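You operate a simulated robot arm through the tools that you are given. There is no shell and no other tool.

You are at the controls of a simulated robot arm. One attempt, no reset.

TASK
Swap the beige spacer on the tape spindle for the green tape roll.
Fine: lay the cover on the rack shelf meanwhile; the spacer goes in the black bin; push the cover home again and swing the orange lever beside it back. Where these are worked on the way, their far stop is far enough and under half their travel is too little: orange lever on the rack shelf.

The check looks at the end state, three seconds after you hand in, the way a careful person would. Anything else that was tipped, shoved, dropped, spilled or broken makes it a failure. A push-on lid holds only when it is set on centred and level and pressed home; a screw cap is set on level and turned clockwise until tight.

THE ROBOT
A 7-joint arm with a two-finger gripper, fixed in place. Base frame: the origin is at the foot of the arm, x ahead of it, y to its left, z up; the work surface is at about z = 800. Units: mm, rad, N and s.
With the tool pointing down near the work surface it reaches from about 300 to 740 mm from the base axis. Its first joint turns from -2.897 to 2.897 rad. Payload 2.94 kg.
The tool frame sits at the grasp point between the pads (the TCP): z along the fingers, y along the line on which they close. The tips reach 30 mm beyond it. Largest opening 138 mm; the body of the gripper starts 109 mm behind the TCP.
Orientation is that of the tool frame in the base frame, as a unit quaternion [w, x, y, z]. With the fingers straight down and closing along the base's y, the tool's x points along the base's -x, its y along +y and its z along -z.

THE INTERFACE
- The arm moves only by the tool move_arm. Its argument "steps" is a list of rows, each an object (a shift or turn left out is 0, a gripper value left out holds the last) with "xyz": the shift along the tool's x, y, z in mm, a list of three; "rotation": the turn, a rotation vector about the tool's x, y, z in rad, a list of three; "gripper": the finger opening in mm, from 0 to 138. In form: [{"xyz": [tx, ty, tz], "rotation": [ax, ay, az], "gripper": gripper}, ...]. A call has 1 to 20 rows; each row shifts and turns the commanded pose from where the row before left it, along the tool's axes as they then stand. A row lasts 0.2 s, in which the tool goes at most 50 mm and 0.15 rad; a call with a longer step from one row to the next is refused whole, and so is a gripper value outside its range. Where a pose cannot be reached the arm comes as near as it can. A force on the tool above 90 N (or 10 N above the force at the start of the call, whichever is more), or a blocked arm, ends the call early, and 0.2 s more pass. The fingers move at their own pace and stop on an object; they squeeze with about 36 N. The grip force told is the motor's: it shows also when the fingers shut on nothing. Time passes only in rows, and 0.2 s behind the last, so rows that do not move let the fingers close. It gives the time, the measured TCP pose, the force on the tool (base axes), the opening and the grip force at its end, in the units of the frame above (readings bear some noise), with the torque about the TCP (base axes, N m) and any sound that the robot's microphone picked up.
- Cameras (640 x 400 px; columns grow to the right, rows downward): "scene" is fixed at [53.3, -650.2, 1393]; the picture's right is [0.35, -0.94, 0.00], its down [-0.75, -0.28, -0.59] and it looks along [0.56, 0.21, -0.80] (base axes); focal length 256 px, centre (320, 200). "wrist" rides on the gripper at [71, 19, -146] in the tool frame; the picture's right is [-0.26, 0.97, 0.00], its down [-0.85, -0.23, -0.48] and it looks along [-0.46, -0.12, 0.88] (tool axes); focal length 280 px, centre (320, 200).
- capture(camera): a new picture of that camera. The clock stands still meanwhile.
- raise_lower(by): slides the trunk up (or, below 0, down) by that many mm; the arm rides with it, the base frame stays. It gives what a move gives, with no picture.
- measure_at(camera, pixels): for up to 12 pixels [column, row] of the newest picture of that camera ("zoom" is the newest enlarged one), the place [x, y, z] in the base frame of the surface seen there, good to about 2 mm. The clock stands still meanwhile.
- inspect(camera, box): a new picture of the part [left, top, right, bottom] of that camera's present view, enlarged. The clock stands still meanwhile.
- close_job(): hands the job in; it is judged then, once.

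Leave the gripper open and the arm clear of the work at the hand-in unless told otherwise.

The tools are called after "Request:" as a command line: name --argument value ..., lists and objects as JSON in quotes. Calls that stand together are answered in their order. move_arm: Moves the arm, as the interface text tells. Its arguments: {"type":"object","properties":{"steps":{"type":"array","items":{"type":"object","properties":{"xyz":{"type":"array","items":{"type":"number"}},"rotation":{"type":"array","items":{"type":"number"}},"gripper":{"type":"number"}}}}},"required":["steps"]} The other tools are called the same way: raise_lower (by) slides the trunk up or down; capture (camera) takes a picture; measure_at (camera, pixels) gives the place of the surface under pixels of a picture; inspect (camera, box) takes an enlarged picture of a part of a camera's view; close_job () hands the job in.

At the start:

```text
time_s: 0.0
ee_pos: [298.0, -414.6, 1144.3]
ee_rot: [0.001, 0.0, 1.0, 0.0]
wrist_force: [0.1, 0.8, 0.7]
torque: [-0.02, -0.02, 0.01]
grip_width: 138.2
grip_force: 0.1
trunk travel left (down, up): [-400.0, 54.0]
```

scene: 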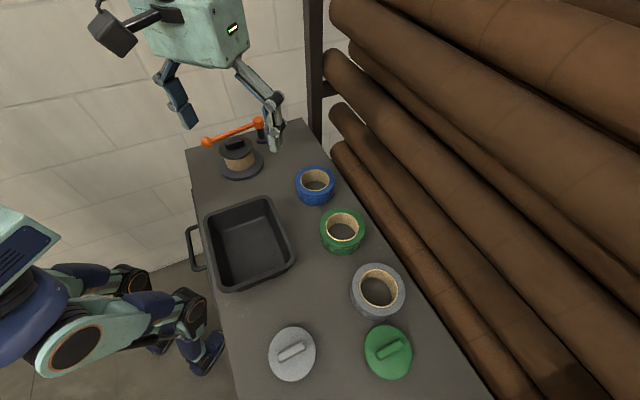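
wrist: 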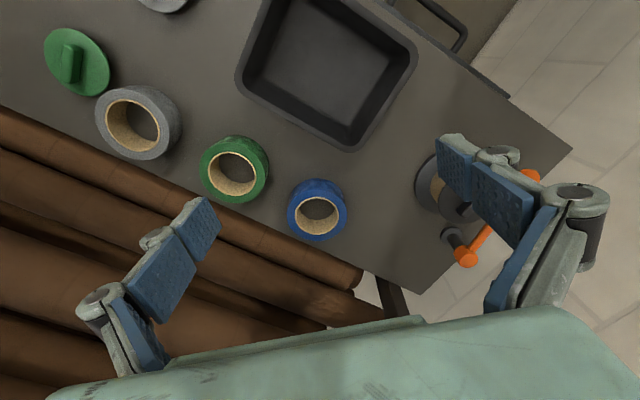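

I see a spindle at the far left of the shelf (about 240,155), with an orange lever crossing over or beside it, a black bin, three tape rolls, and two lids. I'll zoom in on these before moving.

Request:
inspect --camera "scene" --box '[180, 100, 300, 190]'

Request:
inspect --camera "wrist" --box '[380, 120, 580, 280]'

Request:
inspect --camera "scene" --box '[180, 160, 440, 400]'

```text
4.44 times, centred on (240, 145) of scene
```

zoom: 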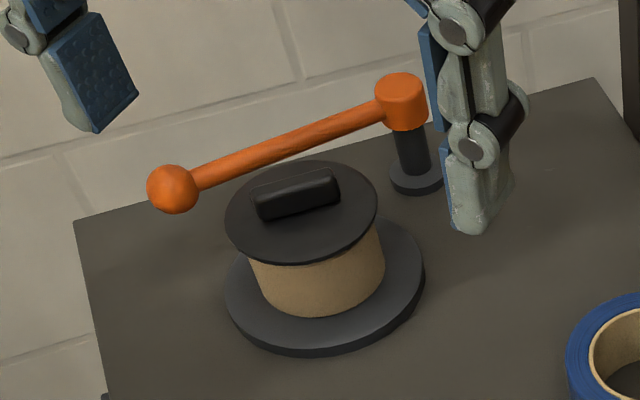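

```text
2.50 times, centred on (480, 200) of wrist
```

zoom: 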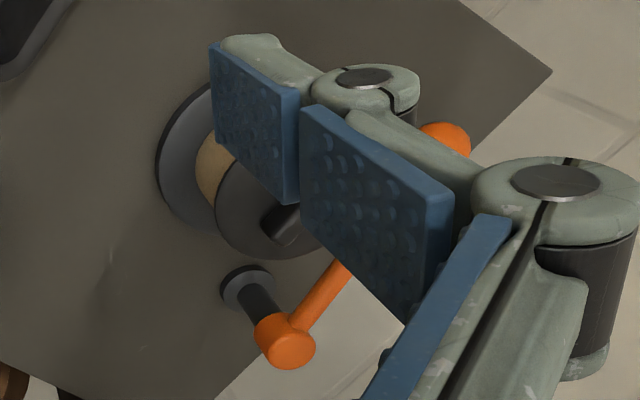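

```text
1.67 times, centred on (310, 280) of scene
```

zoom: 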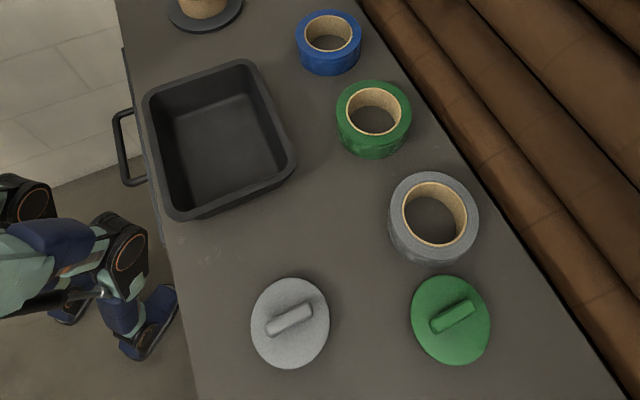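

The spindle holds a beige spacer under a black cover with a bar handle. The orange lever pivots on a post at about (257,125). Next I'll measure key points on these and on the rolls.

Request:
capture --camera "scene"

Request:
measure_at --camera "scene" --pixels '[[207, 142], [220, 137], [232, 133], [245, 128], [254, 124], [258, 131], [258, 140], [236, 145], [227, 148], [238, 157], [240, 175], [225, 160]]'

Request:
measure_at --camera "scene" --pixels '[[342, 210], [322, 228], [363, 228], [342, 237], [342, 252], [345, 230], [315, 168], [315, 200], [378, 268], [378, 312], [292, 352], [388, 350]]'

Request:
measure_at --camera "scene" --pixels '[[206, 214], [268, 199], [293, 257], [219, 288], [245, 245], [198, 132], [301, 120], [190, 240], [240, 395], [490, 395], [268, 150], [233, 180]]'

```text
taken
```

scene: 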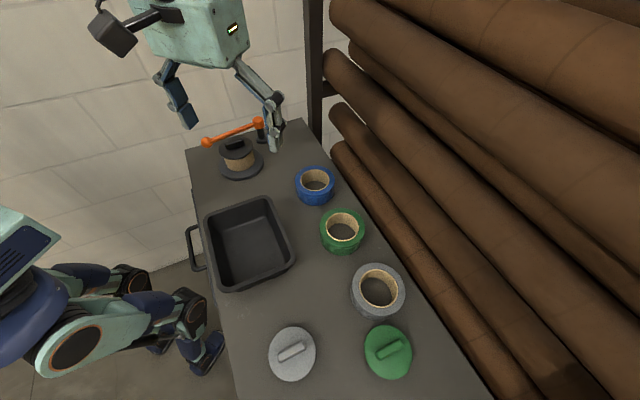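

```text
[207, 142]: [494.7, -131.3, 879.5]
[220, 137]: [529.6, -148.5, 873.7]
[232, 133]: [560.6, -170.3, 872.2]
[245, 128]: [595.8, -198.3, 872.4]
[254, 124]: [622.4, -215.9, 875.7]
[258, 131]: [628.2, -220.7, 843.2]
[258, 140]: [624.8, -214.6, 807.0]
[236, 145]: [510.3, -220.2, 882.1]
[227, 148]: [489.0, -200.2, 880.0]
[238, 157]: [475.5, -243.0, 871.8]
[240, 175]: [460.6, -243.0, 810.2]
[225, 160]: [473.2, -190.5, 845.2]
```

```text
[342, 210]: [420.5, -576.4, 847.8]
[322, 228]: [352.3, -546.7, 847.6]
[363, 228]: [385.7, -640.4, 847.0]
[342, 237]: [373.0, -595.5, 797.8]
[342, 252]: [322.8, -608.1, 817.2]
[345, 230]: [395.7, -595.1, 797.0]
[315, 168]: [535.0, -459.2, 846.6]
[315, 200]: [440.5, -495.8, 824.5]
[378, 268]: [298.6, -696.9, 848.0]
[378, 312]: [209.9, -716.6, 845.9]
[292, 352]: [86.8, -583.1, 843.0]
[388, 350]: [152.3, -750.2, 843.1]
```

```text
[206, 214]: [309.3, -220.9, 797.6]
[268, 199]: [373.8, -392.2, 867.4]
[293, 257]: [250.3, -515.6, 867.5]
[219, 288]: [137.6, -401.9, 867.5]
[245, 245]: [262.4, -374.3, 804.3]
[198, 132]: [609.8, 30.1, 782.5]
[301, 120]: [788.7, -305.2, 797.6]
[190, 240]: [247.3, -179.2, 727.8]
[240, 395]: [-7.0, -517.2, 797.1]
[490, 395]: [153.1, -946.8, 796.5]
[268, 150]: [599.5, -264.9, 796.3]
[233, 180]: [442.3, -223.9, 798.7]
```

Shelf top is at z≈797 and the cover handle is at about z=882. I'll zoom in on the other lids, since they may share the cover's shape, and on the rolls and spindle, to get precise dimensions.

Request:
inspect --camera "scene" --box '[250, 310, 430, 400]'

Request:
measure_at --camera "zoom" --pixels '[[150, 140], [90, 190], [140, 240], [210, 120], [150, 70], [230, 190], [150, 290], [490, 140], [440, 190], [530, 200], [480, 90], [490, 250]]'

Request:
inspect --camera "scene" --box '[200, 110, 290, 190]'

```text
3.56 times, centred on (340, 355) of scene
```

zoom: 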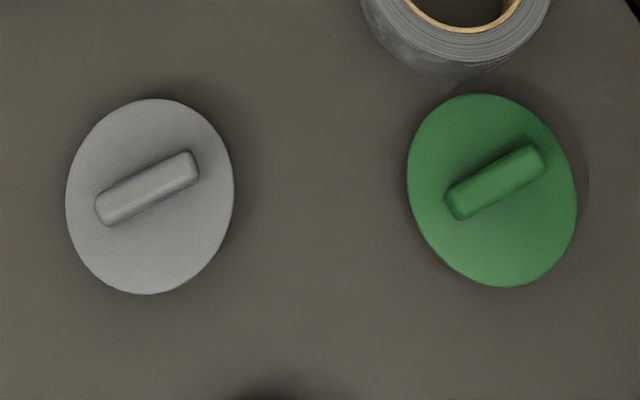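

```text
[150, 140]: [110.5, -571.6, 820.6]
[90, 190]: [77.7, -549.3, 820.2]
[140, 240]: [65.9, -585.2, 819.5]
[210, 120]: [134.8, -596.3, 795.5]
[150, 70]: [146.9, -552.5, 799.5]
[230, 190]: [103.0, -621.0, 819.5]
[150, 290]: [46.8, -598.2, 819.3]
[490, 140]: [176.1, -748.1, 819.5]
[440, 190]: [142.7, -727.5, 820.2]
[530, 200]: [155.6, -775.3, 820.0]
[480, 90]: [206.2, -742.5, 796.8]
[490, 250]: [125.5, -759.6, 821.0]
```

```text
5.00 times, centred on (245, 150) of scene
```

zoom: 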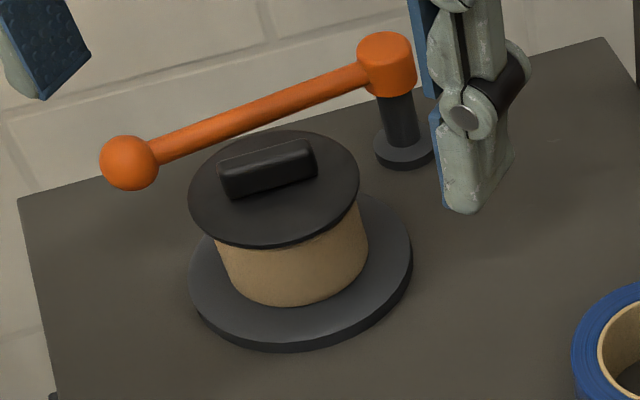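

Request:
measure_at --camera "zoom" --pixels '[[195, 190], [270, 135], [354, 180], [290, 240], [230, 235], [340, 150], [268, 160], [228, 175], [312, 150], [300, 225], [205, 165], [240, 215]]'

Request:
measure_at --camera "zoom" --pixels '[[225, 250], [290, 270], [362, 240], [290, 295], [240, 285], [200, 280], [290, 330], [405, 250], [370, 205], [380, 300], [220, 310], [195, 250]]'

Request:
measure_at --camera "zoom" --pixels '[[130, 145], [110, 165], [150, 165], [130, 185], [180, 145], [220, 125], [270, 105], [320, 85], [360, 75], [385, 45], [390, 85], [400, 120]]'

```text
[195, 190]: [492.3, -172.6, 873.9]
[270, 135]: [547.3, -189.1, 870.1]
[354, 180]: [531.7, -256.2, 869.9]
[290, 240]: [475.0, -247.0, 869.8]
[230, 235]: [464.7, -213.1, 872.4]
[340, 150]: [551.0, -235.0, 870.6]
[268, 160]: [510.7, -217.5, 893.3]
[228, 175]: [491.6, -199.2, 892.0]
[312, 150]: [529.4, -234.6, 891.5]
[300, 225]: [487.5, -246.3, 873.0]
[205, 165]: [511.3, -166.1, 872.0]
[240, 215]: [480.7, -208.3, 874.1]
```

```text
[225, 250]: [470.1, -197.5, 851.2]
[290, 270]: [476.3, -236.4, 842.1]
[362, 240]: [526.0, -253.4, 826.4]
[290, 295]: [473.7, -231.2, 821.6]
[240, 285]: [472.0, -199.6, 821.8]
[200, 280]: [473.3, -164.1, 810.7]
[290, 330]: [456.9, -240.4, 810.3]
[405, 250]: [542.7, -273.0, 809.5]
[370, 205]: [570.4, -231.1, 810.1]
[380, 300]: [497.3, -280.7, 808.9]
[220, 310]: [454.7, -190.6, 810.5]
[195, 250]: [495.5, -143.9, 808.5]
```

```text
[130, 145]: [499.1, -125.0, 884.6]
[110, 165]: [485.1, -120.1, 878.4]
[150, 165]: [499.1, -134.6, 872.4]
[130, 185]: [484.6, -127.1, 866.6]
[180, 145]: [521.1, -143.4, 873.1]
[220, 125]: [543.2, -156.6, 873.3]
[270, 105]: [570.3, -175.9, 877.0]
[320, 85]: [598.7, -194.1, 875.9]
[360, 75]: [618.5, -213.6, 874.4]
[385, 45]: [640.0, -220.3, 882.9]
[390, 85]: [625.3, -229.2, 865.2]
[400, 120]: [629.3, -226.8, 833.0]
```

The cover disc is centred near (511,-216), with its top at z≈871, and its handle runs along (0.73,-0.68). The lever's ball is at about (494,-127,872) and its pivot near (630,-222). Next I'll zoom in on the green and blue rolls and check the brown rolls for clearance.

Request:
inspect --camera "scene" --box '[285, 150, 415, 270]'

Request:
measure_at --camera "zoom" --pixels '[[280, 285], [190, 370], [360, 370], [280, 345], [225, 350], [350, 340], [280, 330], [178, 400], [380, 370], [265, 305], [300, 370], [280, 450]]'

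Request:
measure_at --camera "scene" --pixels '[[370, 200], [400, 230], [430, 290], [350, 150], [400, 180], [440, 240], [390, 250], [360, 170], [395, 255], [420, 270], [345, 110], [320, 110]]'

```text
3.33 times, centred on (350, 210) of scene
```

zoom: 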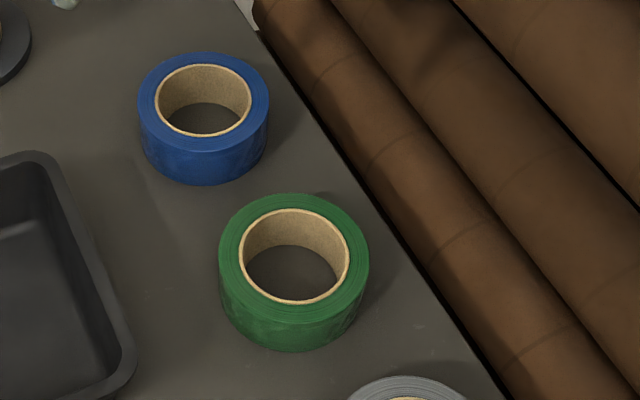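

```text
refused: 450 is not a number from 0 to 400
```

```text
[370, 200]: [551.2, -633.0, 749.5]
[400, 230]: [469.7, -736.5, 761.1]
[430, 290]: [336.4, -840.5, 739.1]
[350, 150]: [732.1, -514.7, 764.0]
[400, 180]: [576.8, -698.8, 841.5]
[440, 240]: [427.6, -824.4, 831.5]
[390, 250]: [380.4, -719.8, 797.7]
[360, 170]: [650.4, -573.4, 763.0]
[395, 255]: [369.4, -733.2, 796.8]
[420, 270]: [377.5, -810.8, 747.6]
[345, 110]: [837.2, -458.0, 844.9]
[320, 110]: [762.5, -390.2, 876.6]
```

Nothing beyond the shelf edge near the rolls rises above about z=765, so clearance there is good. Next I'll measure the rims of the green roll in the zoom.

Request:
measure_at --camera "zoom" --pixels '[[293, 200], [225, 250], [362, 250], [293, 314], [245, 215], [342, 215], [245, 295], [342, 295], [293, 212], [241, 255], [347, 255], [293, 302]]'

Request:
measure_at --camera "zoom" --pixels '[[204, 58], [143, 105], [264, 105], [204, 146], [165, 75], [245, 75], [165, 135], [245, 135], [293, 340], [230, 310], [355, 310], [320, 335]]'

```text
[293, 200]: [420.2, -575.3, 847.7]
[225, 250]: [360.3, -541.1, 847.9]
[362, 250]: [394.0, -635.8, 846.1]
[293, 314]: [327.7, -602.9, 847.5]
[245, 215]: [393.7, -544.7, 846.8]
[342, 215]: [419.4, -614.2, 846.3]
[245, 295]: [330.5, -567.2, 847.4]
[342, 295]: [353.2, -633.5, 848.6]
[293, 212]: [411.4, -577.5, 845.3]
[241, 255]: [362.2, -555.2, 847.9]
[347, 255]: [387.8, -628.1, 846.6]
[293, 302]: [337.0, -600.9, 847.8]
```

```text
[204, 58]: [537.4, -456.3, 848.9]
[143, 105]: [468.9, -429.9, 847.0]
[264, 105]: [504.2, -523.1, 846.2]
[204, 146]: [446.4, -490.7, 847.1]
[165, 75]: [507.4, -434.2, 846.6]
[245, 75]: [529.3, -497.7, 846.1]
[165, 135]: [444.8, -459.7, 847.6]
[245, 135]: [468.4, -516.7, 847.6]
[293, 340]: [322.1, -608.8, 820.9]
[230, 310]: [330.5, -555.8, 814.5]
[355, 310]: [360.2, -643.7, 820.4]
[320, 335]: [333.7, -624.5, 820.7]
```

The green roll is centred at about (375,-589.5), with outer radius about 51 and height about 50. First job is the lever. I'll move above its ball near (494,-127) at z≈1040, turning the tool about its z so the fingers will straddle the ball.

Request:
move_arm --steps '[{"xyz": [-24.5, 36, 13]}, {"xyz": [-24.5, 36, 13]}, {"xyz": [-24.5, 36, 13]}, {"xyz": [-24.5, 36, 13]}, {"xyz": [-24.5, 36, 13]}, {"xyz": [-24.5, 36, 13]}, {"xyz": [-24.5, 36, 13]}, {"xyz": [-24.5, 35.6, 13]}, {"rotation": [0, 0, -0.149]}, {"rotation": [0, 0, -0.149]}, {"rotation": [0, 0, -0.149]}, {"rotation": [0, 0, -0.149]}, {"rotation": [0, 0, -0.149]}, {"rotation": [0, 0, -0.149]}, {"rotation": [0, 0, -0.149]}, {"rotation": [0, 0, -0.149]}, {"rotation": [0, 0, -0.149]}, {"rotation": [0, 0, -0.149]}, {"rotation": [0, 0, -0.149]}, {"rotation": [0, 0, -0.149]}]'

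```text
time_s: 4.2
ee_pos: [493.1, -125.9, 1040.2]
ee_rot: [0.0, 0.782, -0.624, 0.0]
wrist_force: [-0.5, -0.5, -0.1]
torque: [0.02, -0.02, -0.01]
grip_width: 138.0
grip_force: 0.0
trunk travel left (down, up): [-400.0, 54.0]
```

The pose was reached without trouble. Next I'll finish the turn to about -2.53 rad, narrow the fingers to 50 mm and look at the lever.

Request:
move_arm --steps '[{"rotation": [0, 0, -0.1484], "gripper": 56}, {"rotation": [0, 0, -0.1484]}, {"rotation": [0, 0, -0.1484]}, {"rotation": [0, 0, -0.1484]}, {"rotation": [0, 0, -0.1484]}, {}]'

Request:
capture --camera "wrist"

Request:
capture --camera "scene"

```text
time_s: 5.6
ee_pos: [494.2, -126.3, 1039.8]
ee_rot: [0.0, 0.954, -0.299, 0.0]
wrist_force: [-0.5, -0.4, -0.3]
torque: [0.03, -0.02, 0.03]
grip_width: 56.0
grip_force: 0.0
trunk travel left (down, up): [-400.0, 54.0]
```

```text
taken
```

wrist: 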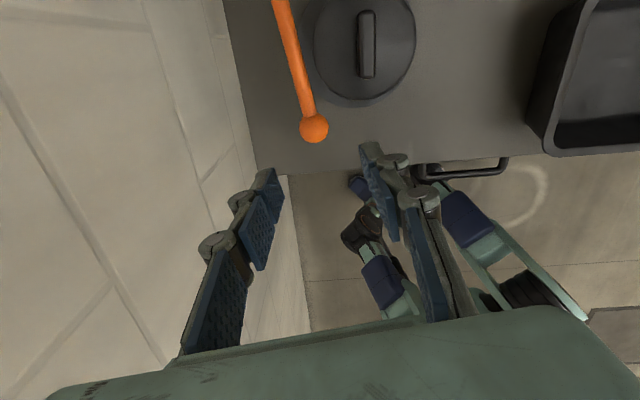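

```text
taken
```

scene: 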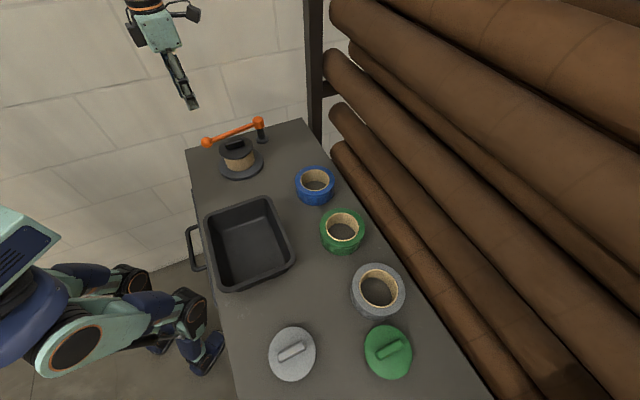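

The fingers are now above the ball, which shows at about (313,128) in the wrist view. I'll check how near the wall is and pin down the ball and the lever's pivot from this view.

Request:
measure_at --camera "wrist" --pixels '[[313, 127], [305, 122], [322, 130], [297, 80], [285, 30], [278, 5], [100, 100], [200, 60], [200, 300], [245, 150], [366, 40], [405, 20]]'

Request:
measure_at --camera "scene" --pixels '[[150, 120], [180, 140], [100, 60], [230, 100], [290, 60], [290, 110], [192, 148], [207, 141], [259, 121], [258, 137], [262, 143], [314, 130]]'

Request:
inspect --camera "scene" --box '[180, 90, 300, 190]'

```text
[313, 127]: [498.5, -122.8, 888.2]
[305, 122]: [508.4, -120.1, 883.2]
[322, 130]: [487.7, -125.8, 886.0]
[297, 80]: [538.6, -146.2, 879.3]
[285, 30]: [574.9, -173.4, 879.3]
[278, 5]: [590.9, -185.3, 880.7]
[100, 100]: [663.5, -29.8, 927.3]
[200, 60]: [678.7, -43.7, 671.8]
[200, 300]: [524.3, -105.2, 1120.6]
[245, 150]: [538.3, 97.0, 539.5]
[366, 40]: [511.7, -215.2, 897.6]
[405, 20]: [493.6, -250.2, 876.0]
```

```text
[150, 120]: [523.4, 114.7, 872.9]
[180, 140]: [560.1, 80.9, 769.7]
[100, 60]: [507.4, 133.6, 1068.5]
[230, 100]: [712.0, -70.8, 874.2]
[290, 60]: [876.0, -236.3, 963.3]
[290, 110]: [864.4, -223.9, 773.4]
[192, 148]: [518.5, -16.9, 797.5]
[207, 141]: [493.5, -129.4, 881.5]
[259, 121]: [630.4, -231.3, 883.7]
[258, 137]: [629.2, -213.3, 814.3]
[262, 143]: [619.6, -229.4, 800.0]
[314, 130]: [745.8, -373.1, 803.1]
```

```text
4.00 times, centred on (240, 140) of scene
```

zoom: 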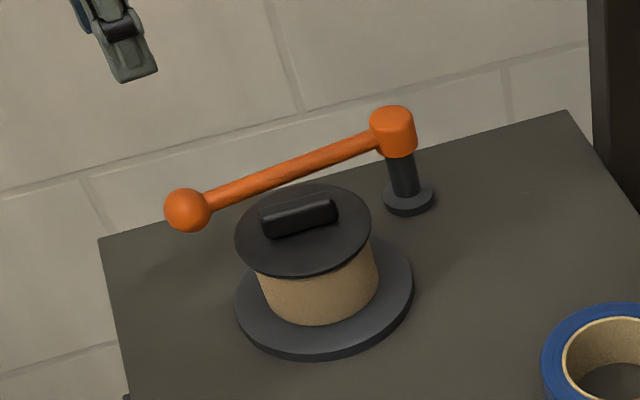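

The wall runs along x+y≈638, about 165 mm from the lever's pivot, so I need to keep the gripper body parallel to it. The lever can only swing freely away from the cover. I'll turn the tool to -0.785 rad with the fingers closed, moving to above the gap between ball and cover, about (480,-147).

Request:
move_arm --steps '[{"rotation": [0, 0, 0.1454], "gripper": 0}, {"rotation": [0, 0, 0.1454]}, {"rotation": [0, 0, 0.1454]}, {"rotation": [0, 0, 0.1454]}, {"rotation": [0, 0, 0.1454]}, {"rotation": [0, 0, 0.1454]}, {"rotation": [0, 0, 0.1454]}, {"rotation": [0, 0, 0.1454]}, {"rotation": [0, 0, 0.1454]}, {"rotation": [0, 0, 0.1454]}, {"rotation": [0, 0, 0.1454]}, {"rotation": [0, 0, 0.1454]}, {"xyz": [24.9, -4.8, 20]}, {"xyz": [0, 0, 40]}, {}]'

Request:
capture --camera "wrist"

Request:
capture --camera "scene"

```text
time_s: 8.8
ee_pos: [481.1, -148.1, 979.4]
ee_rot: [0.0, -0.383, 0.924, 0.0]
wrist_force: [-0.1, 0.3, 0.6]
torque: [0.02, 0.04, -0.01]
grip_width: 0.0
grip_force: 28.0
trunk travel left (down, up): [-400.0, 54.0]
```

```text
taken
```

wrist: 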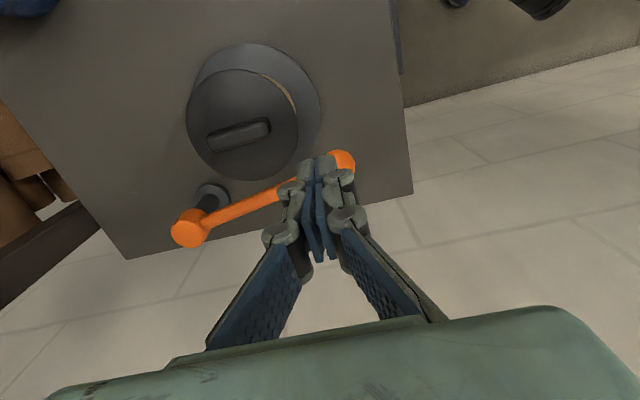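

```text
taken
```

scene: 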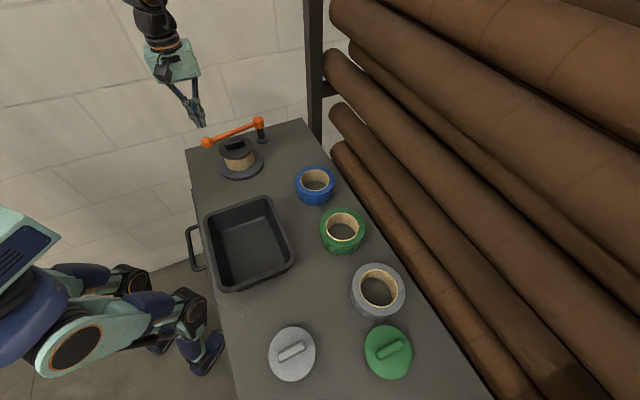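

The closed fingertips are above the gap between ball and cover. I'll descend to z≈872 in gentle steps.

Request:
move_arm --steps '[{"xyz": [0, 0, 22]}, {"xyz": [0, 0, 22]}, {"xyz": [0, 0, 22]}, {"xyz": [0, 0, 22]}, {"xyz": [0, 0, 19]}, {}]'

Request:
capture --camera "wrist"

Request:
inspect --camera "scene" --box '[170, 80, 310, 190]'

```text
time_s: 10.2
ee_pos: [480.6, -148.0, 871.5]
ee_rot: [0.0, -0.384, 0.923, 0.0]
wrist_force: [-0.3, 0.4, 0.0]
torque: [0.0, 0.0, 0.01]
grip_width: 0.0
grip_force: 28.3
trunk travel left (down, up): [-400.0, 54.0]
```

```text
taken
```

wrist: 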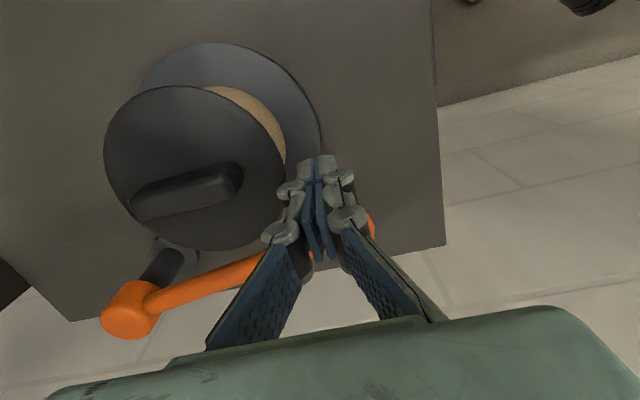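

```text
3.64 times, centred on (240, 135) of scene
```

zoom: 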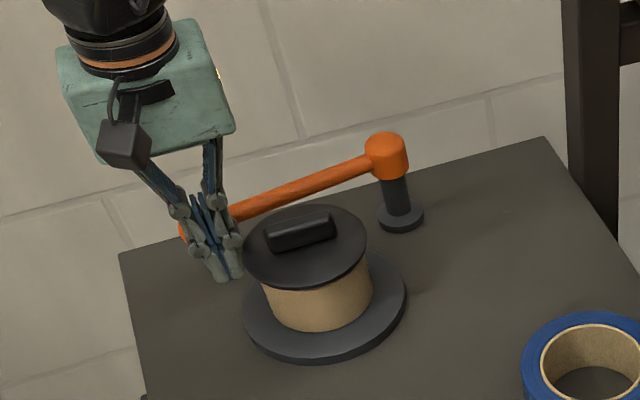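

The fingers sit clear in the gap with no contact force. I'll push gently along (0.6,0.8), away from the cover, in small steps and watch the force.

Request:
move_arm --steps '[{"xyz": [-3, 0.4, 0]}, {"xyz": [-3, 0.4, 0]}, {"xyz": [-3, 0.4, 0]}, {"xyz": [-3, 0.4, 0]}, {"xyz": [-3, 0.4, 0]}, {}]'

Request:
inspect --camera "scene" --box '[170, 80, 310, 190]'

```text
time_s: 11.6
ee_pos: [489.7, -135.9, 872.7]
ee_rot: [-0.001, -0.384, 0.923, 0.0]
wrist_force: [0.1, -0.8, 0.9]
torque: [0.04, -0.01, 0.01]
grip_width: 0.1
grip_force: 28.3
trunk travel left (down, up): [-400.0, 54.0]
```

```text
3.64 times, centred on (240, 135) of scene
```

zoom: 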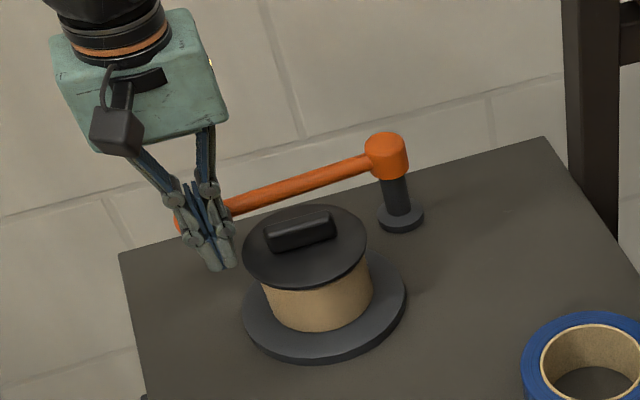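

Force is still near zero, so the lever is either moving very freely or barely touched. I'll push another 15 mm and compare.

Request:
move_arm --steps '[{"xyz": [-4, 0.5, 0]}, {"xyz": [-4, 0.5, 0]}, {"xyz": [-4, 0.3, 0]}, {"xyz": [-4, 0.1, 0]}, {}]'

Request:
inspect --camera "scene" --box '[170, 80, 310, 190]'

Request:
measure_at --camera "zoom" --pixels '[[385, 140], [350, 165], [320, 175], [290, 185], [260, 195], [245, 202], [380, 155], [400, 215], [182, 215], [178, 225]]'

```text
time_s: 12.8
ee_pos: [499.9, -124.5, 872.9]
ee_rot: [0.0, -0.384, 0.923, -0.001]
wrist_force: [0.9, 0.5, -0.1]
torque: [0.01, 0.0, -0.01]
grip_width: 0.1
grip_force: 28.8
trunk travel left (down, up): [-400.0, 54.0]
```

```text
3.64 times, centred on (240, 135) of scene
```

zoom: 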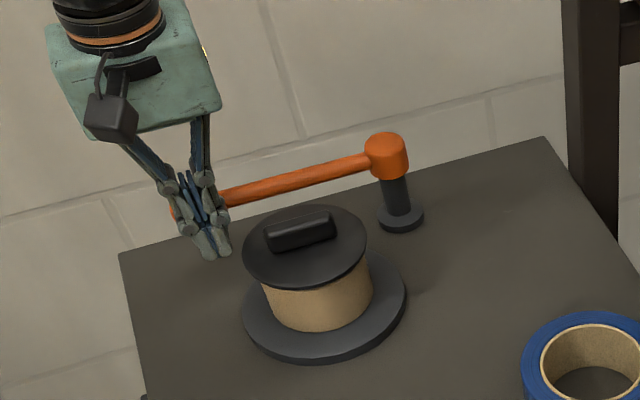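

```text
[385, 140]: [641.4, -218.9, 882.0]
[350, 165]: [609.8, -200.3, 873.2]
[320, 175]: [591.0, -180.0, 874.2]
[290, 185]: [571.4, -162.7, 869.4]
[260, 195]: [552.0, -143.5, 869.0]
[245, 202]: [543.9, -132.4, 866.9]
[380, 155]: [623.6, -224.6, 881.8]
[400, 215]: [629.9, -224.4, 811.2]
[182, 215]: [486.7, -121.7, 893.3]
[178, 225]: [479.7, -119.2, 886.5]
```

The lever is swinging freely away from the cover and is now at about 135° heading (was 144°). I'll keep pushing along its arc, sliding inward along the arm to stay clear of the wall.

Request:
move_arm --steps '[{"xyz": [-5.5, -0.7, 0]}, {"xyz": [-5.5, -0.7, 0]}, {"xyz": [-5.6, -1.8, 0]}, {"xyz": [-5.7, -1.9, 0]}, {"xyz": [-5.3, -3.2, 0]}, {"xyz": [-5.3, -3.2, 0]}, {"xyz": [-4.7, -4, 0]}, {"xyz": [-4.8, -4, 0]}, {}]'

Request:
inspect --camera "scene" --box '[170, 80, 310, 190]'

```text
time_s: 14.8
ee_pos: [542.9, -104.8, 873.0]
ee_rot: [0.0, -0.383, 0.924, 0.0]
wrist_force: [-0.7, -0.3, 0.8]
torque: [-0.04, 0.0, -0.02]
grip_width: 0.2
grip_force: 28.3
trunk travel left (down, up): [-400.0, 54.0]
```

```text
3.64 times, centred on (240, 135) of scene
```

zoom: 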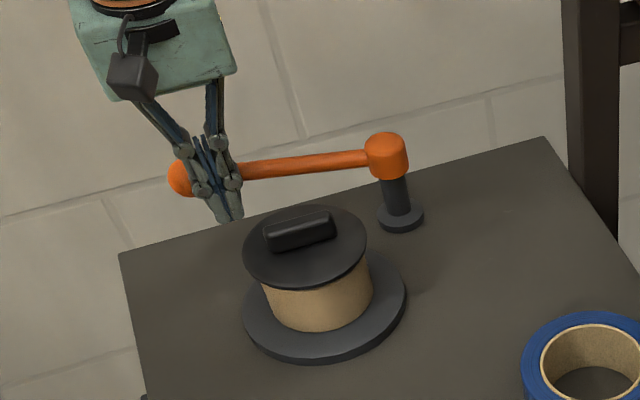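

The lever follows with almost no resistance, at about 120° heading now. I'll continue along the arc.

Request:
move_arm --steps '[{"xyz": [-3.3, -5.8, 0]}, {"xyz": [-3.3, -5.8, 0]}, {"xyz": [-3.6, -5, 0]}, {"xyz": [-3.6, -5, 0]}, {"xyz": [-3, -5.1, 0]}, {"xyz": [-2.9, -5.2, 0]}, {"xyz": [-2.6, -4.8, 0]}, {"xyz": [-2.5, -4.8, 0]}, {"xyz": [-2, -4.8, 0]}, {"xyz": [-1.9, -4.9, 0]}, {}]'

Request:
inspect --camera "scene" --box '[170, 80, 310, 190]'

Request:
capture --camera "wrist"

```text
time_s: 17.2
ee_pos: [587.4, -119.9, 872.4]
ee_rot: [-0.01, -0.384, 0.923, 0.006]
wrist_force: [-46.1, 14.1, 4.4]
torque: [-0.01, -0.11, 0.23]
grip_width: 0.0
grip_force: 28.7
trunk travel left (down, up): [-400.0, 54.0]
```

```text
3.64 times, centred on (240, 135) of scene
```

zoom: 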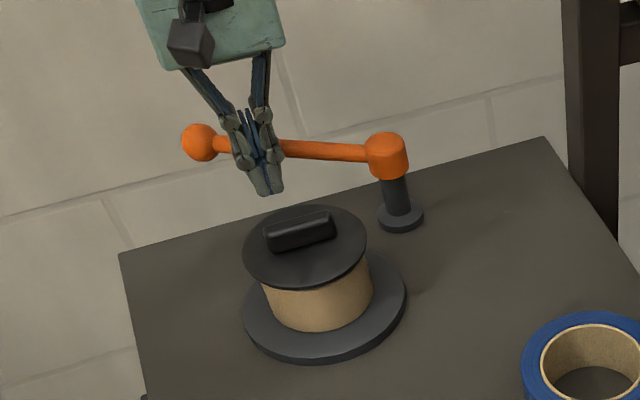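

```text
taken
```

wrist: 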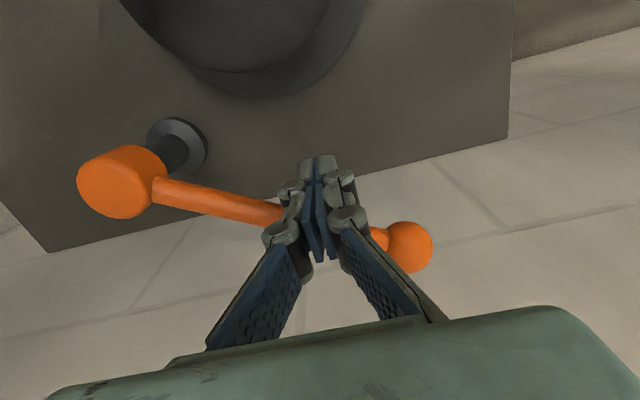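

Force rose to about 48 N and the tool lagged, so the lever has probably reached its far stop at about 103°. I'll back off and measure the lever's position.

Request:
move_arm --steps '[{"xyz": [5, 8, 0]}, {"xyz": [6, 8, 0]}, {"xyz": [4, 0, 0]}, {}]'

Request:
inspect --camera "scene" --box '[170, 80, 310, 190]'

Request:
capture --camera "wrist"

```text
time_s: 18.2
ee_pos: [579.1, -123.3, 873.6]
ee_rot: [0.002, -0.384, 0.923, 0.0]
wrist_force: [-0.1, 0.4, -0.1]
torque: [0.0, -0.02, 0.03]
grip_width: 0.0
grip_force: 28.3
trunk travel left (down, up): [-400.0, 54.0]
```

```text
3.64 times, centred on (240, 135) of scene
```

zoom: 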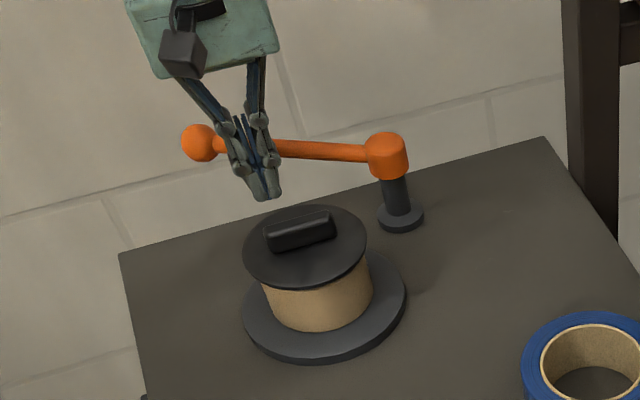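

```text
taken
```

wrist: 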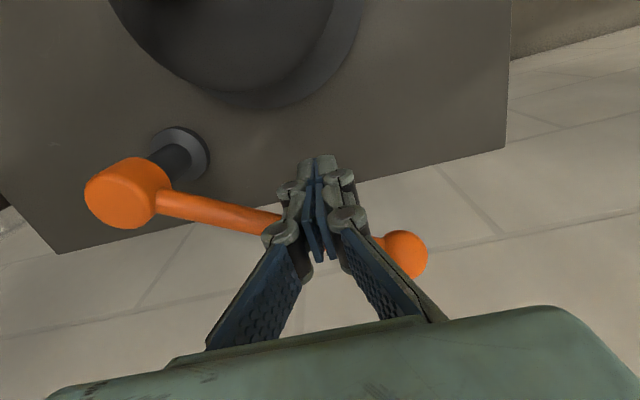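

Request:
measure_at --camera "zoom" --pixels '[[197, 140], [210, 145], [223, 142], [285, 147], [310, 150], [335, 152], [355, 153], [385, 145], [370, 155], [400, 150]]'

Request:
measure_at --camera "wrist" --pixels '[[400, 250], [410, 258], [260, 217], [220, 210], [180, 204], [130, 200], [110, 185], [130, 215]]'

```text
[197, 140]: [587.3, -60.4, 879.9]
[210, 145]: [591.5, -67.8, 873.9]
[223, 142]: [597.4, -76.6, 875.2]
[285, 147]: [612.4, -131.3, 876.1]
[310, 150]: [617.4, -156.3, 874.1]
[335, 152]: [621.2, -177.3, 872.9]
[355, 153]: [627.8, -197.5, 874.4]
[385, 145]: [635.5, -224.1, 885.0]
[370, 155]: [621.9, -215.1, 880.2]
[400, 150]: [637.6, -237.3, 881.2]
```

```text
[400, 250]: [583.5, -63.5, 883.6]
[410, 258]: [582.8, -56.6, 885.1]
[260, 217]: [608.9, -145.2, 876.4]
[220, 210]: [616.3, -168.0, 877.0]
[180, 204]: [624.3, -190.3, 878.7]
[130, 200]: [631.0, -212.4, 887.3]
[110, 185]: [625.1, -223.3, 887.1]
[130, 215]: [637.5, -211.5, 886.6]
```

The lever now rests at about 104° heading, a swing of roughly 40°, and stays at its far stop after I backed off. I'll raise the tool, move above the cover at (511,-216), turn to straddle the handle and look down.

Request:
move_arm --steps '[{"xyz": [0, 0, -32]}, {"xyz": [0, 0, -32]}, {"xyz": [0, 0, -32]}, {"xyz": [0, 0, -32]}, {"xyz": [38, -6, 0], "gripper": 50}, {"xyz": [38, -6, 0]}, {"xyz": [37.3, -5.7, 0]}, {"rotation": [0, 0, 0.1428]}, {"rotation": [0, 0, 0.1428]}, {"rotation": [0, 0, 0.1428]}, {"rotation": [0, 0, 0.1428]}, {"rotation": [0, 0, 0.1428]}, {"rotation": [0, 0, 0.1428]}, {"rotation": [0, 0, 0.1428]}, {"rotation": [0, 0, 0.1428]}, {"rotation": [0, 0, 0.1428]}, {"rotation": [0, 0, 0.1428]}, {"rotation": [0, 0, 0.1428]}, {}]'

Request:
capture --camera "wrist"

Request:
capture --camera "scene"

```text
time_s: 22.2
ee_pos: [509.7, -215.0, 1000.6]
ee_rot: [0.0, 0.383, 0.924, 0.0]
wrist_force: [-0.9, 1.1, -0.7]
torque: [0.0, 0.0, 0.0]
grip_width: 50.1
grip_force: 0.0
trunk travel left (down, up): [-400.0, 54.0]
```

```text
taken
```

wrist: 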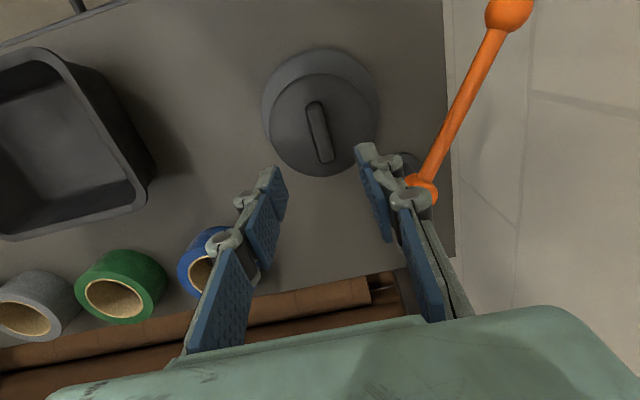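

```text
taken
```

scene: 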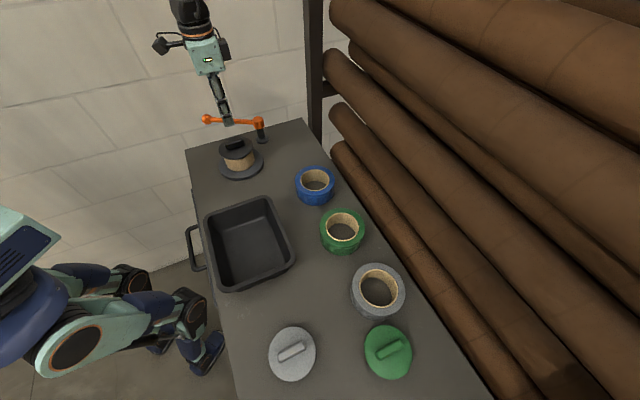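

The tool is above the cover. I'll zoom the wrist view onto the cover and measure its handle and rim precisely.

Request:
inspect --camera "wrist" --box '[240, 30, 400, 190]'

Request:
measure_at --camera "zoom" --pixels '[[270, 190], [320, 300], [300, 240], [278, 245], [322, 235], [215, 230], [390, 230], [300, 120], [310, 350], [250, 180], [295, 175], [345, 325]]'

```text
2.50 times, centred on (320, 110) of wrist
```

zoom: 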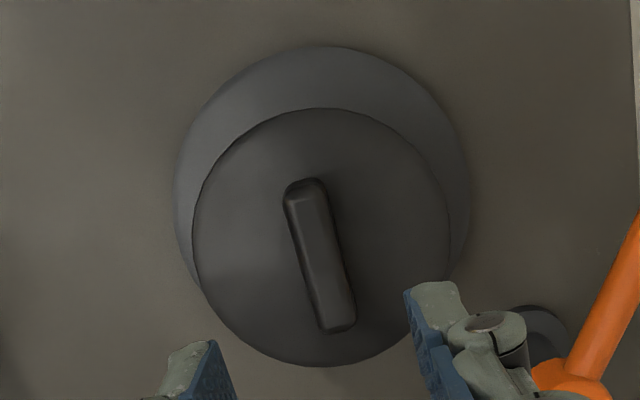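

```text
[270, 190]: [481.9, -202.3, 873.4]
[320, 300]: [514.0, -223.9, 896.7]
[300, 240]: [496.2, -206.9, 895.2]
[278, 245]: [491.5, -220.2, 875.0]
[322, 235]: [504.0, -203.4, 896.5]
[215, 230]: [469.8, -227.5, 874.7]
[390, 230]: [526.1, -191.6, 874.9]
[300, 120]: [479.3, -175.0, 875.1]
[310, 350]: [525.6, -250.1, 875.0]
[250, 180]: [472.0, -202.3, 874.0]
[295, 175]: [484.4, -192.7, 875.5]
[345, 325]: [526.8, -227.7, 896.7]
```

Request:
measure_at --camera "zoom" --pixels '[[306, 188], [338, 320], [322, 254], [290, 200], [322, 195], [328, 322], [352, 310], [197, 235], [444, 215], [320, 113], [320, 362], [235, 160]]'

Request:
measure_at --camera "zoom" --pixels '[[400, 160], [240, 325], [400, 330], [210, 190], [430, 180], [220, 300], [370, 345], [280, 355], [280, 120], [360, 120]]'

```text
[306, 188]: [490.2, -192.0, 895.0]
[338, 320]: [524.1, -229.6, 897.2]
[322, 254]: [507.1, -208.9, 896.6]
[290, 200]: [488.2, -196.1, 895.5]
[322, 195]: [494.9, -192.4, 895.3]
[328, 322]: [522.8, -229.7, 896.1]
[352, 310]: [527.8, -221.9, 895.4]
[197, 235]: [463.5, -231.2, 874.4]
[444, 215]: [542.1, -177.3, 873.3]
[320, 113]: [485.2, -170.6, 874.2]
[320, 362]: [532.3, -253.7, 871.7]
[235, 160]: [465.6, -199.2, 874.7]
```

```text
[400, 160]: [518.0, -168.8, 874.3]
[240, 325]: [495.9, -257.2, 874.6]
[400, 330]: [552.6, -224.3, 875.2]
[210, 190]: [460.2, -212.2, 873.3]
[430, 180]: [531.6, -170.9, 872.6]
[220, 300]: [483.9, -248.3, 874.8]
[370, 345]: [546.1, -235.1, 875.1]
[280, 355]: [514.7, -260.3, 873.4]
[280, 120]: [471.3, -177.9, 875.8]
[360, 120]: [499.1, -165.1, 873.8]
```

The wrist and scene measurements differ by about 5 mm in y, so I'll check which is right by measuring the gripper's own fingertips in the scene view, because I know the TCP.

Request:
inspect --camera "scene" --box '[190, 60, 280, 190]'

Request:
inspect --camera "scene" --box '[200, 90, 250, 130]'

```text
3.08 times, centred on (235, 125) of scene
```

zoom: 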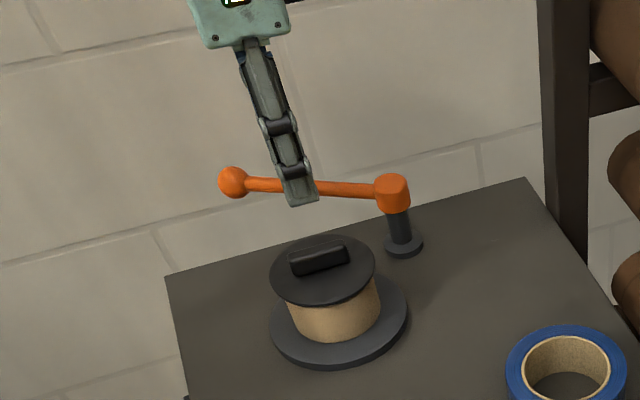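

```text
10.00 times, centred on (225, 110) of scene
```

zoom: 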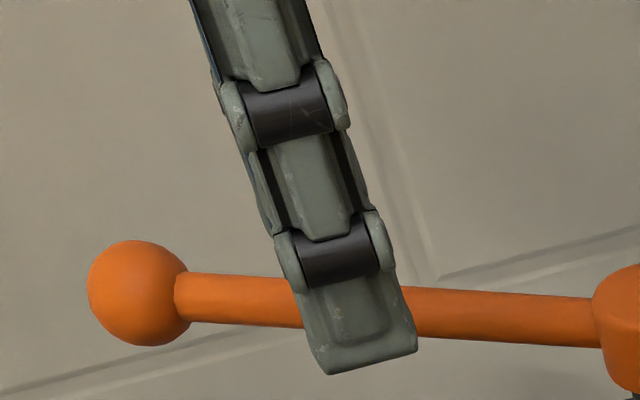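

Request:
measure_at --camera "zoom" --pixels '[[372, 350], [330, 365], [412, 345], [360, 320], [325, 345], [405, 330], [372, 360]]'

```text
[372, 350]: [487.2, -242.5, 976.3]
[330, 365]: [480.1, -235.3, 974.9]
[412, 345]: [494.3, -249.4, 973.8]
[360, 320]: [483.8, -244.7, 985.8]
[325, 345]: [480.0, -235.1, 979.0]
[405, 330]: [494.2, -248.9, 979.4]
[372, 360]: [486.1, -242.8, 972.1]
```

The scene view reads about 3 mm off along one axis relative to the arm, so I'll trust close-range wrist views for fine alignment. Now I'll descend over the handle to z≈908 with the fingertips just above the disc.

Request:
move_arm --steps '[{"xyz": [3, 0, 20]}, {"xyz": [0, 0, 20]}, {"xyz": [0, 0, 20]}, {"xyz": [0, 0, 16]}, {"xyz": [0, 0, 10]}, {"xyz": [0, 0, 6]}, {}]'

Request:
capture --camera "wrist"

Request:
inspect --camera "scene" --box '[190, 90, 290, 190]'

```text
time_s: 23.8
ee_pos: [508.5, -213.9, 908.0]
ee_rot: [0.0, 0.382, 0.924, 0.001]
wrist_force: [0.0, -0.2, 0.0]
torque: [0.02, 0.01, -0.02]
grip_width: 49.7
grip_force: 0.1
trunk travel left (down, up): [-400.0, 54.0]
```

```text
taken
```

wrist: 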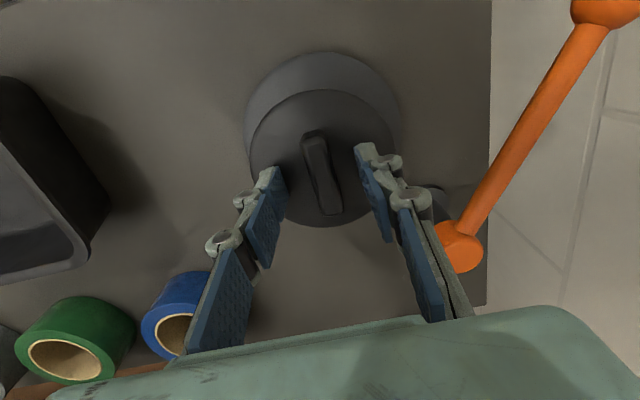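

```text
4.00 times, centred on (240, 140) of scene
```

zoom: 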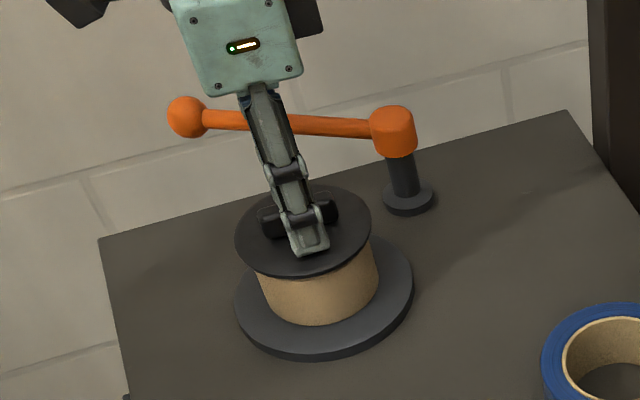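

The fingers straddle the handle near its middle. I'll close the gripper and wait.

Request:
move_arm --steps '[{"gripper": 5}, {}, {}, {}, {}]'

```text
time_s: 25.0
ee_pos: [508.6, -213.8, 908.9]
ee_rot: [0.0, 0.382, 0.924, 0.001]
wrist_force: [0.1, 1.3, 0.3]
torque: [0.0, -0.02, 0.03]
grip_width: 15.3
grip_force: 36.3
trunk travel left (down, up): [-400.0, 54.0]
```

Gripped at 15.3 mm. I've noted the cover's home TCP as (508.6,-213.8,908.5). Now I'll lift slowly and watch for resistance.

Request:
move_arm --steps '[{"xyz": [0, 0, -3]}, {"xyz": [0, 0, -3]}, {"xyz": [0, 0, -3]}, {"xyz": [0, 0, -3]}, {}]'

Request:
inspect --camera "scene" --box '[190, 90, 290, 190]'

```text
time_s: 26.2
ee_pos: [508.4, -213.3, 921.8]
ee_rot: [0.0, 0.382, 0.924, -0.001]
wrist_force: [-0.4, -0.9, -0.5]
torque: [0.01, 0.0, -0.01]
grip_width: 15.2
grip_force: 35.8
trunk travel left (down, up): [-400.0, 54.0]
```

```text
4.00 times, centred on (240, 140) of scene
```

zoom: 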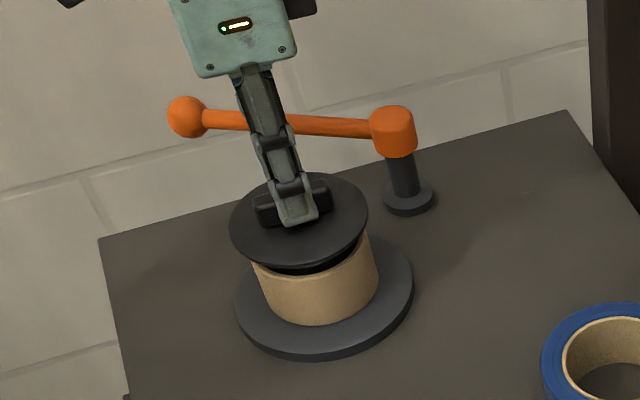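

The cover comes off freely with its plug showing. I'll lift it clear, carry it to the free shelf spot near (555,-355) and stop just above.

Request:
move_arm --steps '[{"xyz": [0, 0, -20]}, {"xyz": [0, 0, -28]}, {"xyz": [0, 0, -28]}, {"xyz": [-22, -11, 0]}, {"xyz": [-22, -11, 0]}, {"xyz": [-22, -11, 0]}, {"xyz": [-22, -11, 0]}, {"xyz": [-22, -11, 0]}, {"xyz": [-23.1, -12.3, 0]}, {"xyz": [0, 0, 25]}, {"xyz": [0, 0, 25]}, {"xyz": [0, 0, 25]}, {"xyz": [0, 0, 25]}, {"xyz": [0, 0, 20]}, {}]'

Request:
capture --camera "wrist"

Request:
capture --camera "scene"

```text
time_s: 29.4
ee_pos: [555.5, -355.3, 876.6]
ee_rot: [0.0, 0.382, 0.924, 0.0]
wrist_force: [-0.3, 0.2, 0.0]
torque: [0.03, 0.01, 0.02]
grip_width: 14.9
grip_force: 36.0
trunk travel left (down, up): [-400.0, 54.0]
```

```text
taken
```

wrist: 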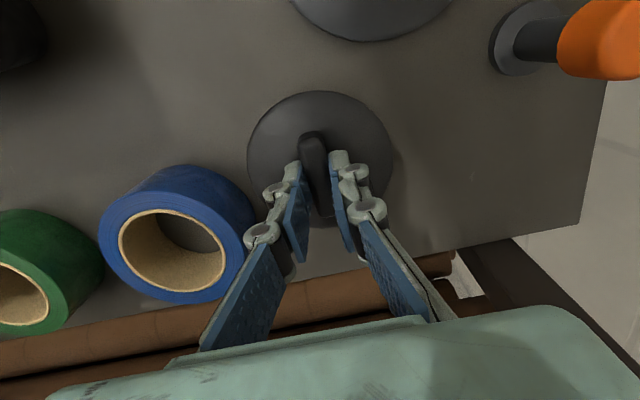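

```text
taken
```

scene: 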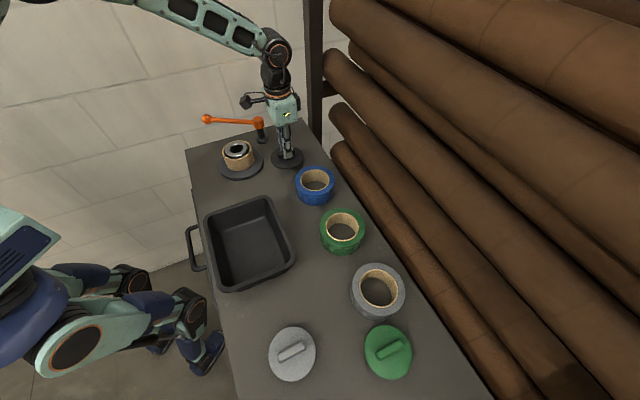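

The cover hovers over a clear spot between the spindle and the blue roll. I'll lower it slowly to the shelf and watch the force.

Request:
move_arm --steps '[{"xyz": [0, 0, 6]}, {"xyz": [0, 0, 5]}, {"xyz": [0, 0, 3]}, {"xyz": [0, 0, 2]}, {}]'

```text
time_s: 30.6
ee_pos: [554.7, -354.2, 861.3]
ee_rot: [0.001, 0.382, 0.924, 0.0]
wrist_force: [0.2, -0.1, -0.7]
torque: [0.04, 0.01, -0.04]
grip_width: 15.1
grip_force: 36.0
trunk travel left (down, up): [-400.0, 54.0]
```

Request:
move_arm --steps '[{"xyz": [0, 0, 1.5]}, {"xyz": [0, 0, 1.5]}, {"xyz": [0, 0, 1.5]}, {}]'

Request:
inspect --camera "scene" --box '[230, 110, 330, 190]'

```text
time_s: 31.6
ee_pos: [554.6, -355.1, 857.5]
ee_rot: [0.001, 0.382, 0.924, 0.0]
wrist_force: [-1.2, 1.1, 8.4]
torque: [0.06, 0.08, -0.01]
grip_width: 14.9
grip_force: 36.0
trunk travel left (down, up): [-400.0, 54.0]
```

```text
5.00 times, centred on (280, 150) of scene
```

zoom: 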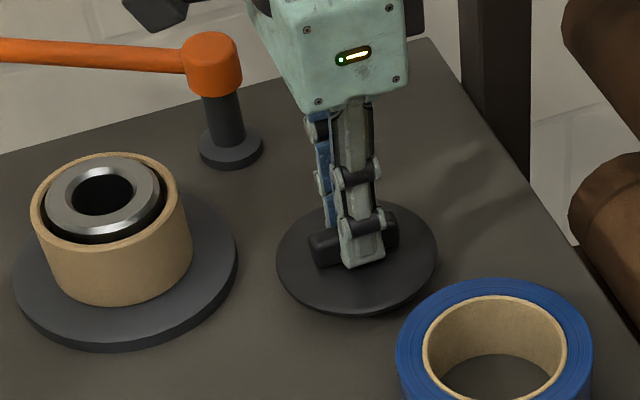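

The cover touches the shelf with about 8 N at z=857.5. I'll release it, rise straight up and look at the spindle, where a metal-topped hub sits inside the spacer.

Request:
move_arm --steps '[{"gripper": 45}, {}, {}, {"xyz": [0, 0, -20]}, {"xyz": [0, 0, -30]}, {"xyz": [0, 0, -30]}, {"xyz": [0, 0, -30]}, {"xyz": [0, 0, -32]}, {}]'

Request:
inspect --camera "scene" --box '[200, 110, 330, 200]'

Request:
capture --camera "wrist"

```text
time_s: 33.6
ee_pos: [555.2, -354.6, 999.0]
ee_rot: [0.0, 0.382, 0.924, 0.0]
wrist_force: [-0.3, 0.6, 0.0]
torque: [-0.02, 0.0, -0.02]
grip_width: 44.9
grip_force: 0.0
trunk travel left (down, up): [-400.0, 54.0]
```

```text
4.44 times, centred on (265, 155) of scene
```

zoom: 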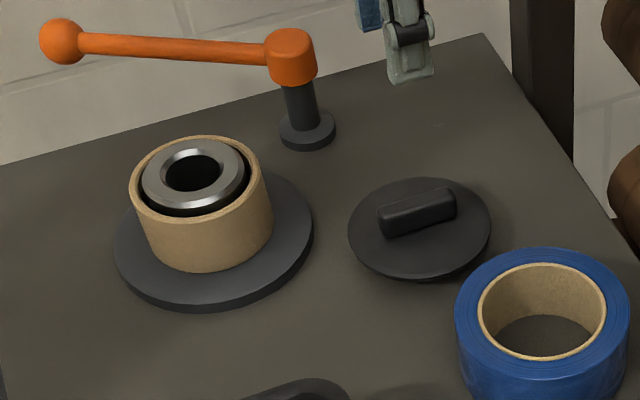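

```text
taken
```

wrist: 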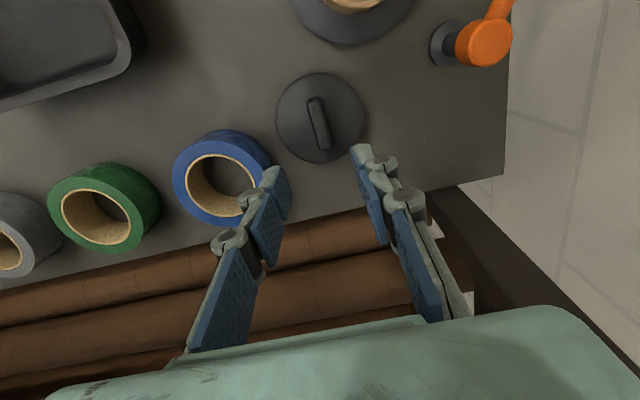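

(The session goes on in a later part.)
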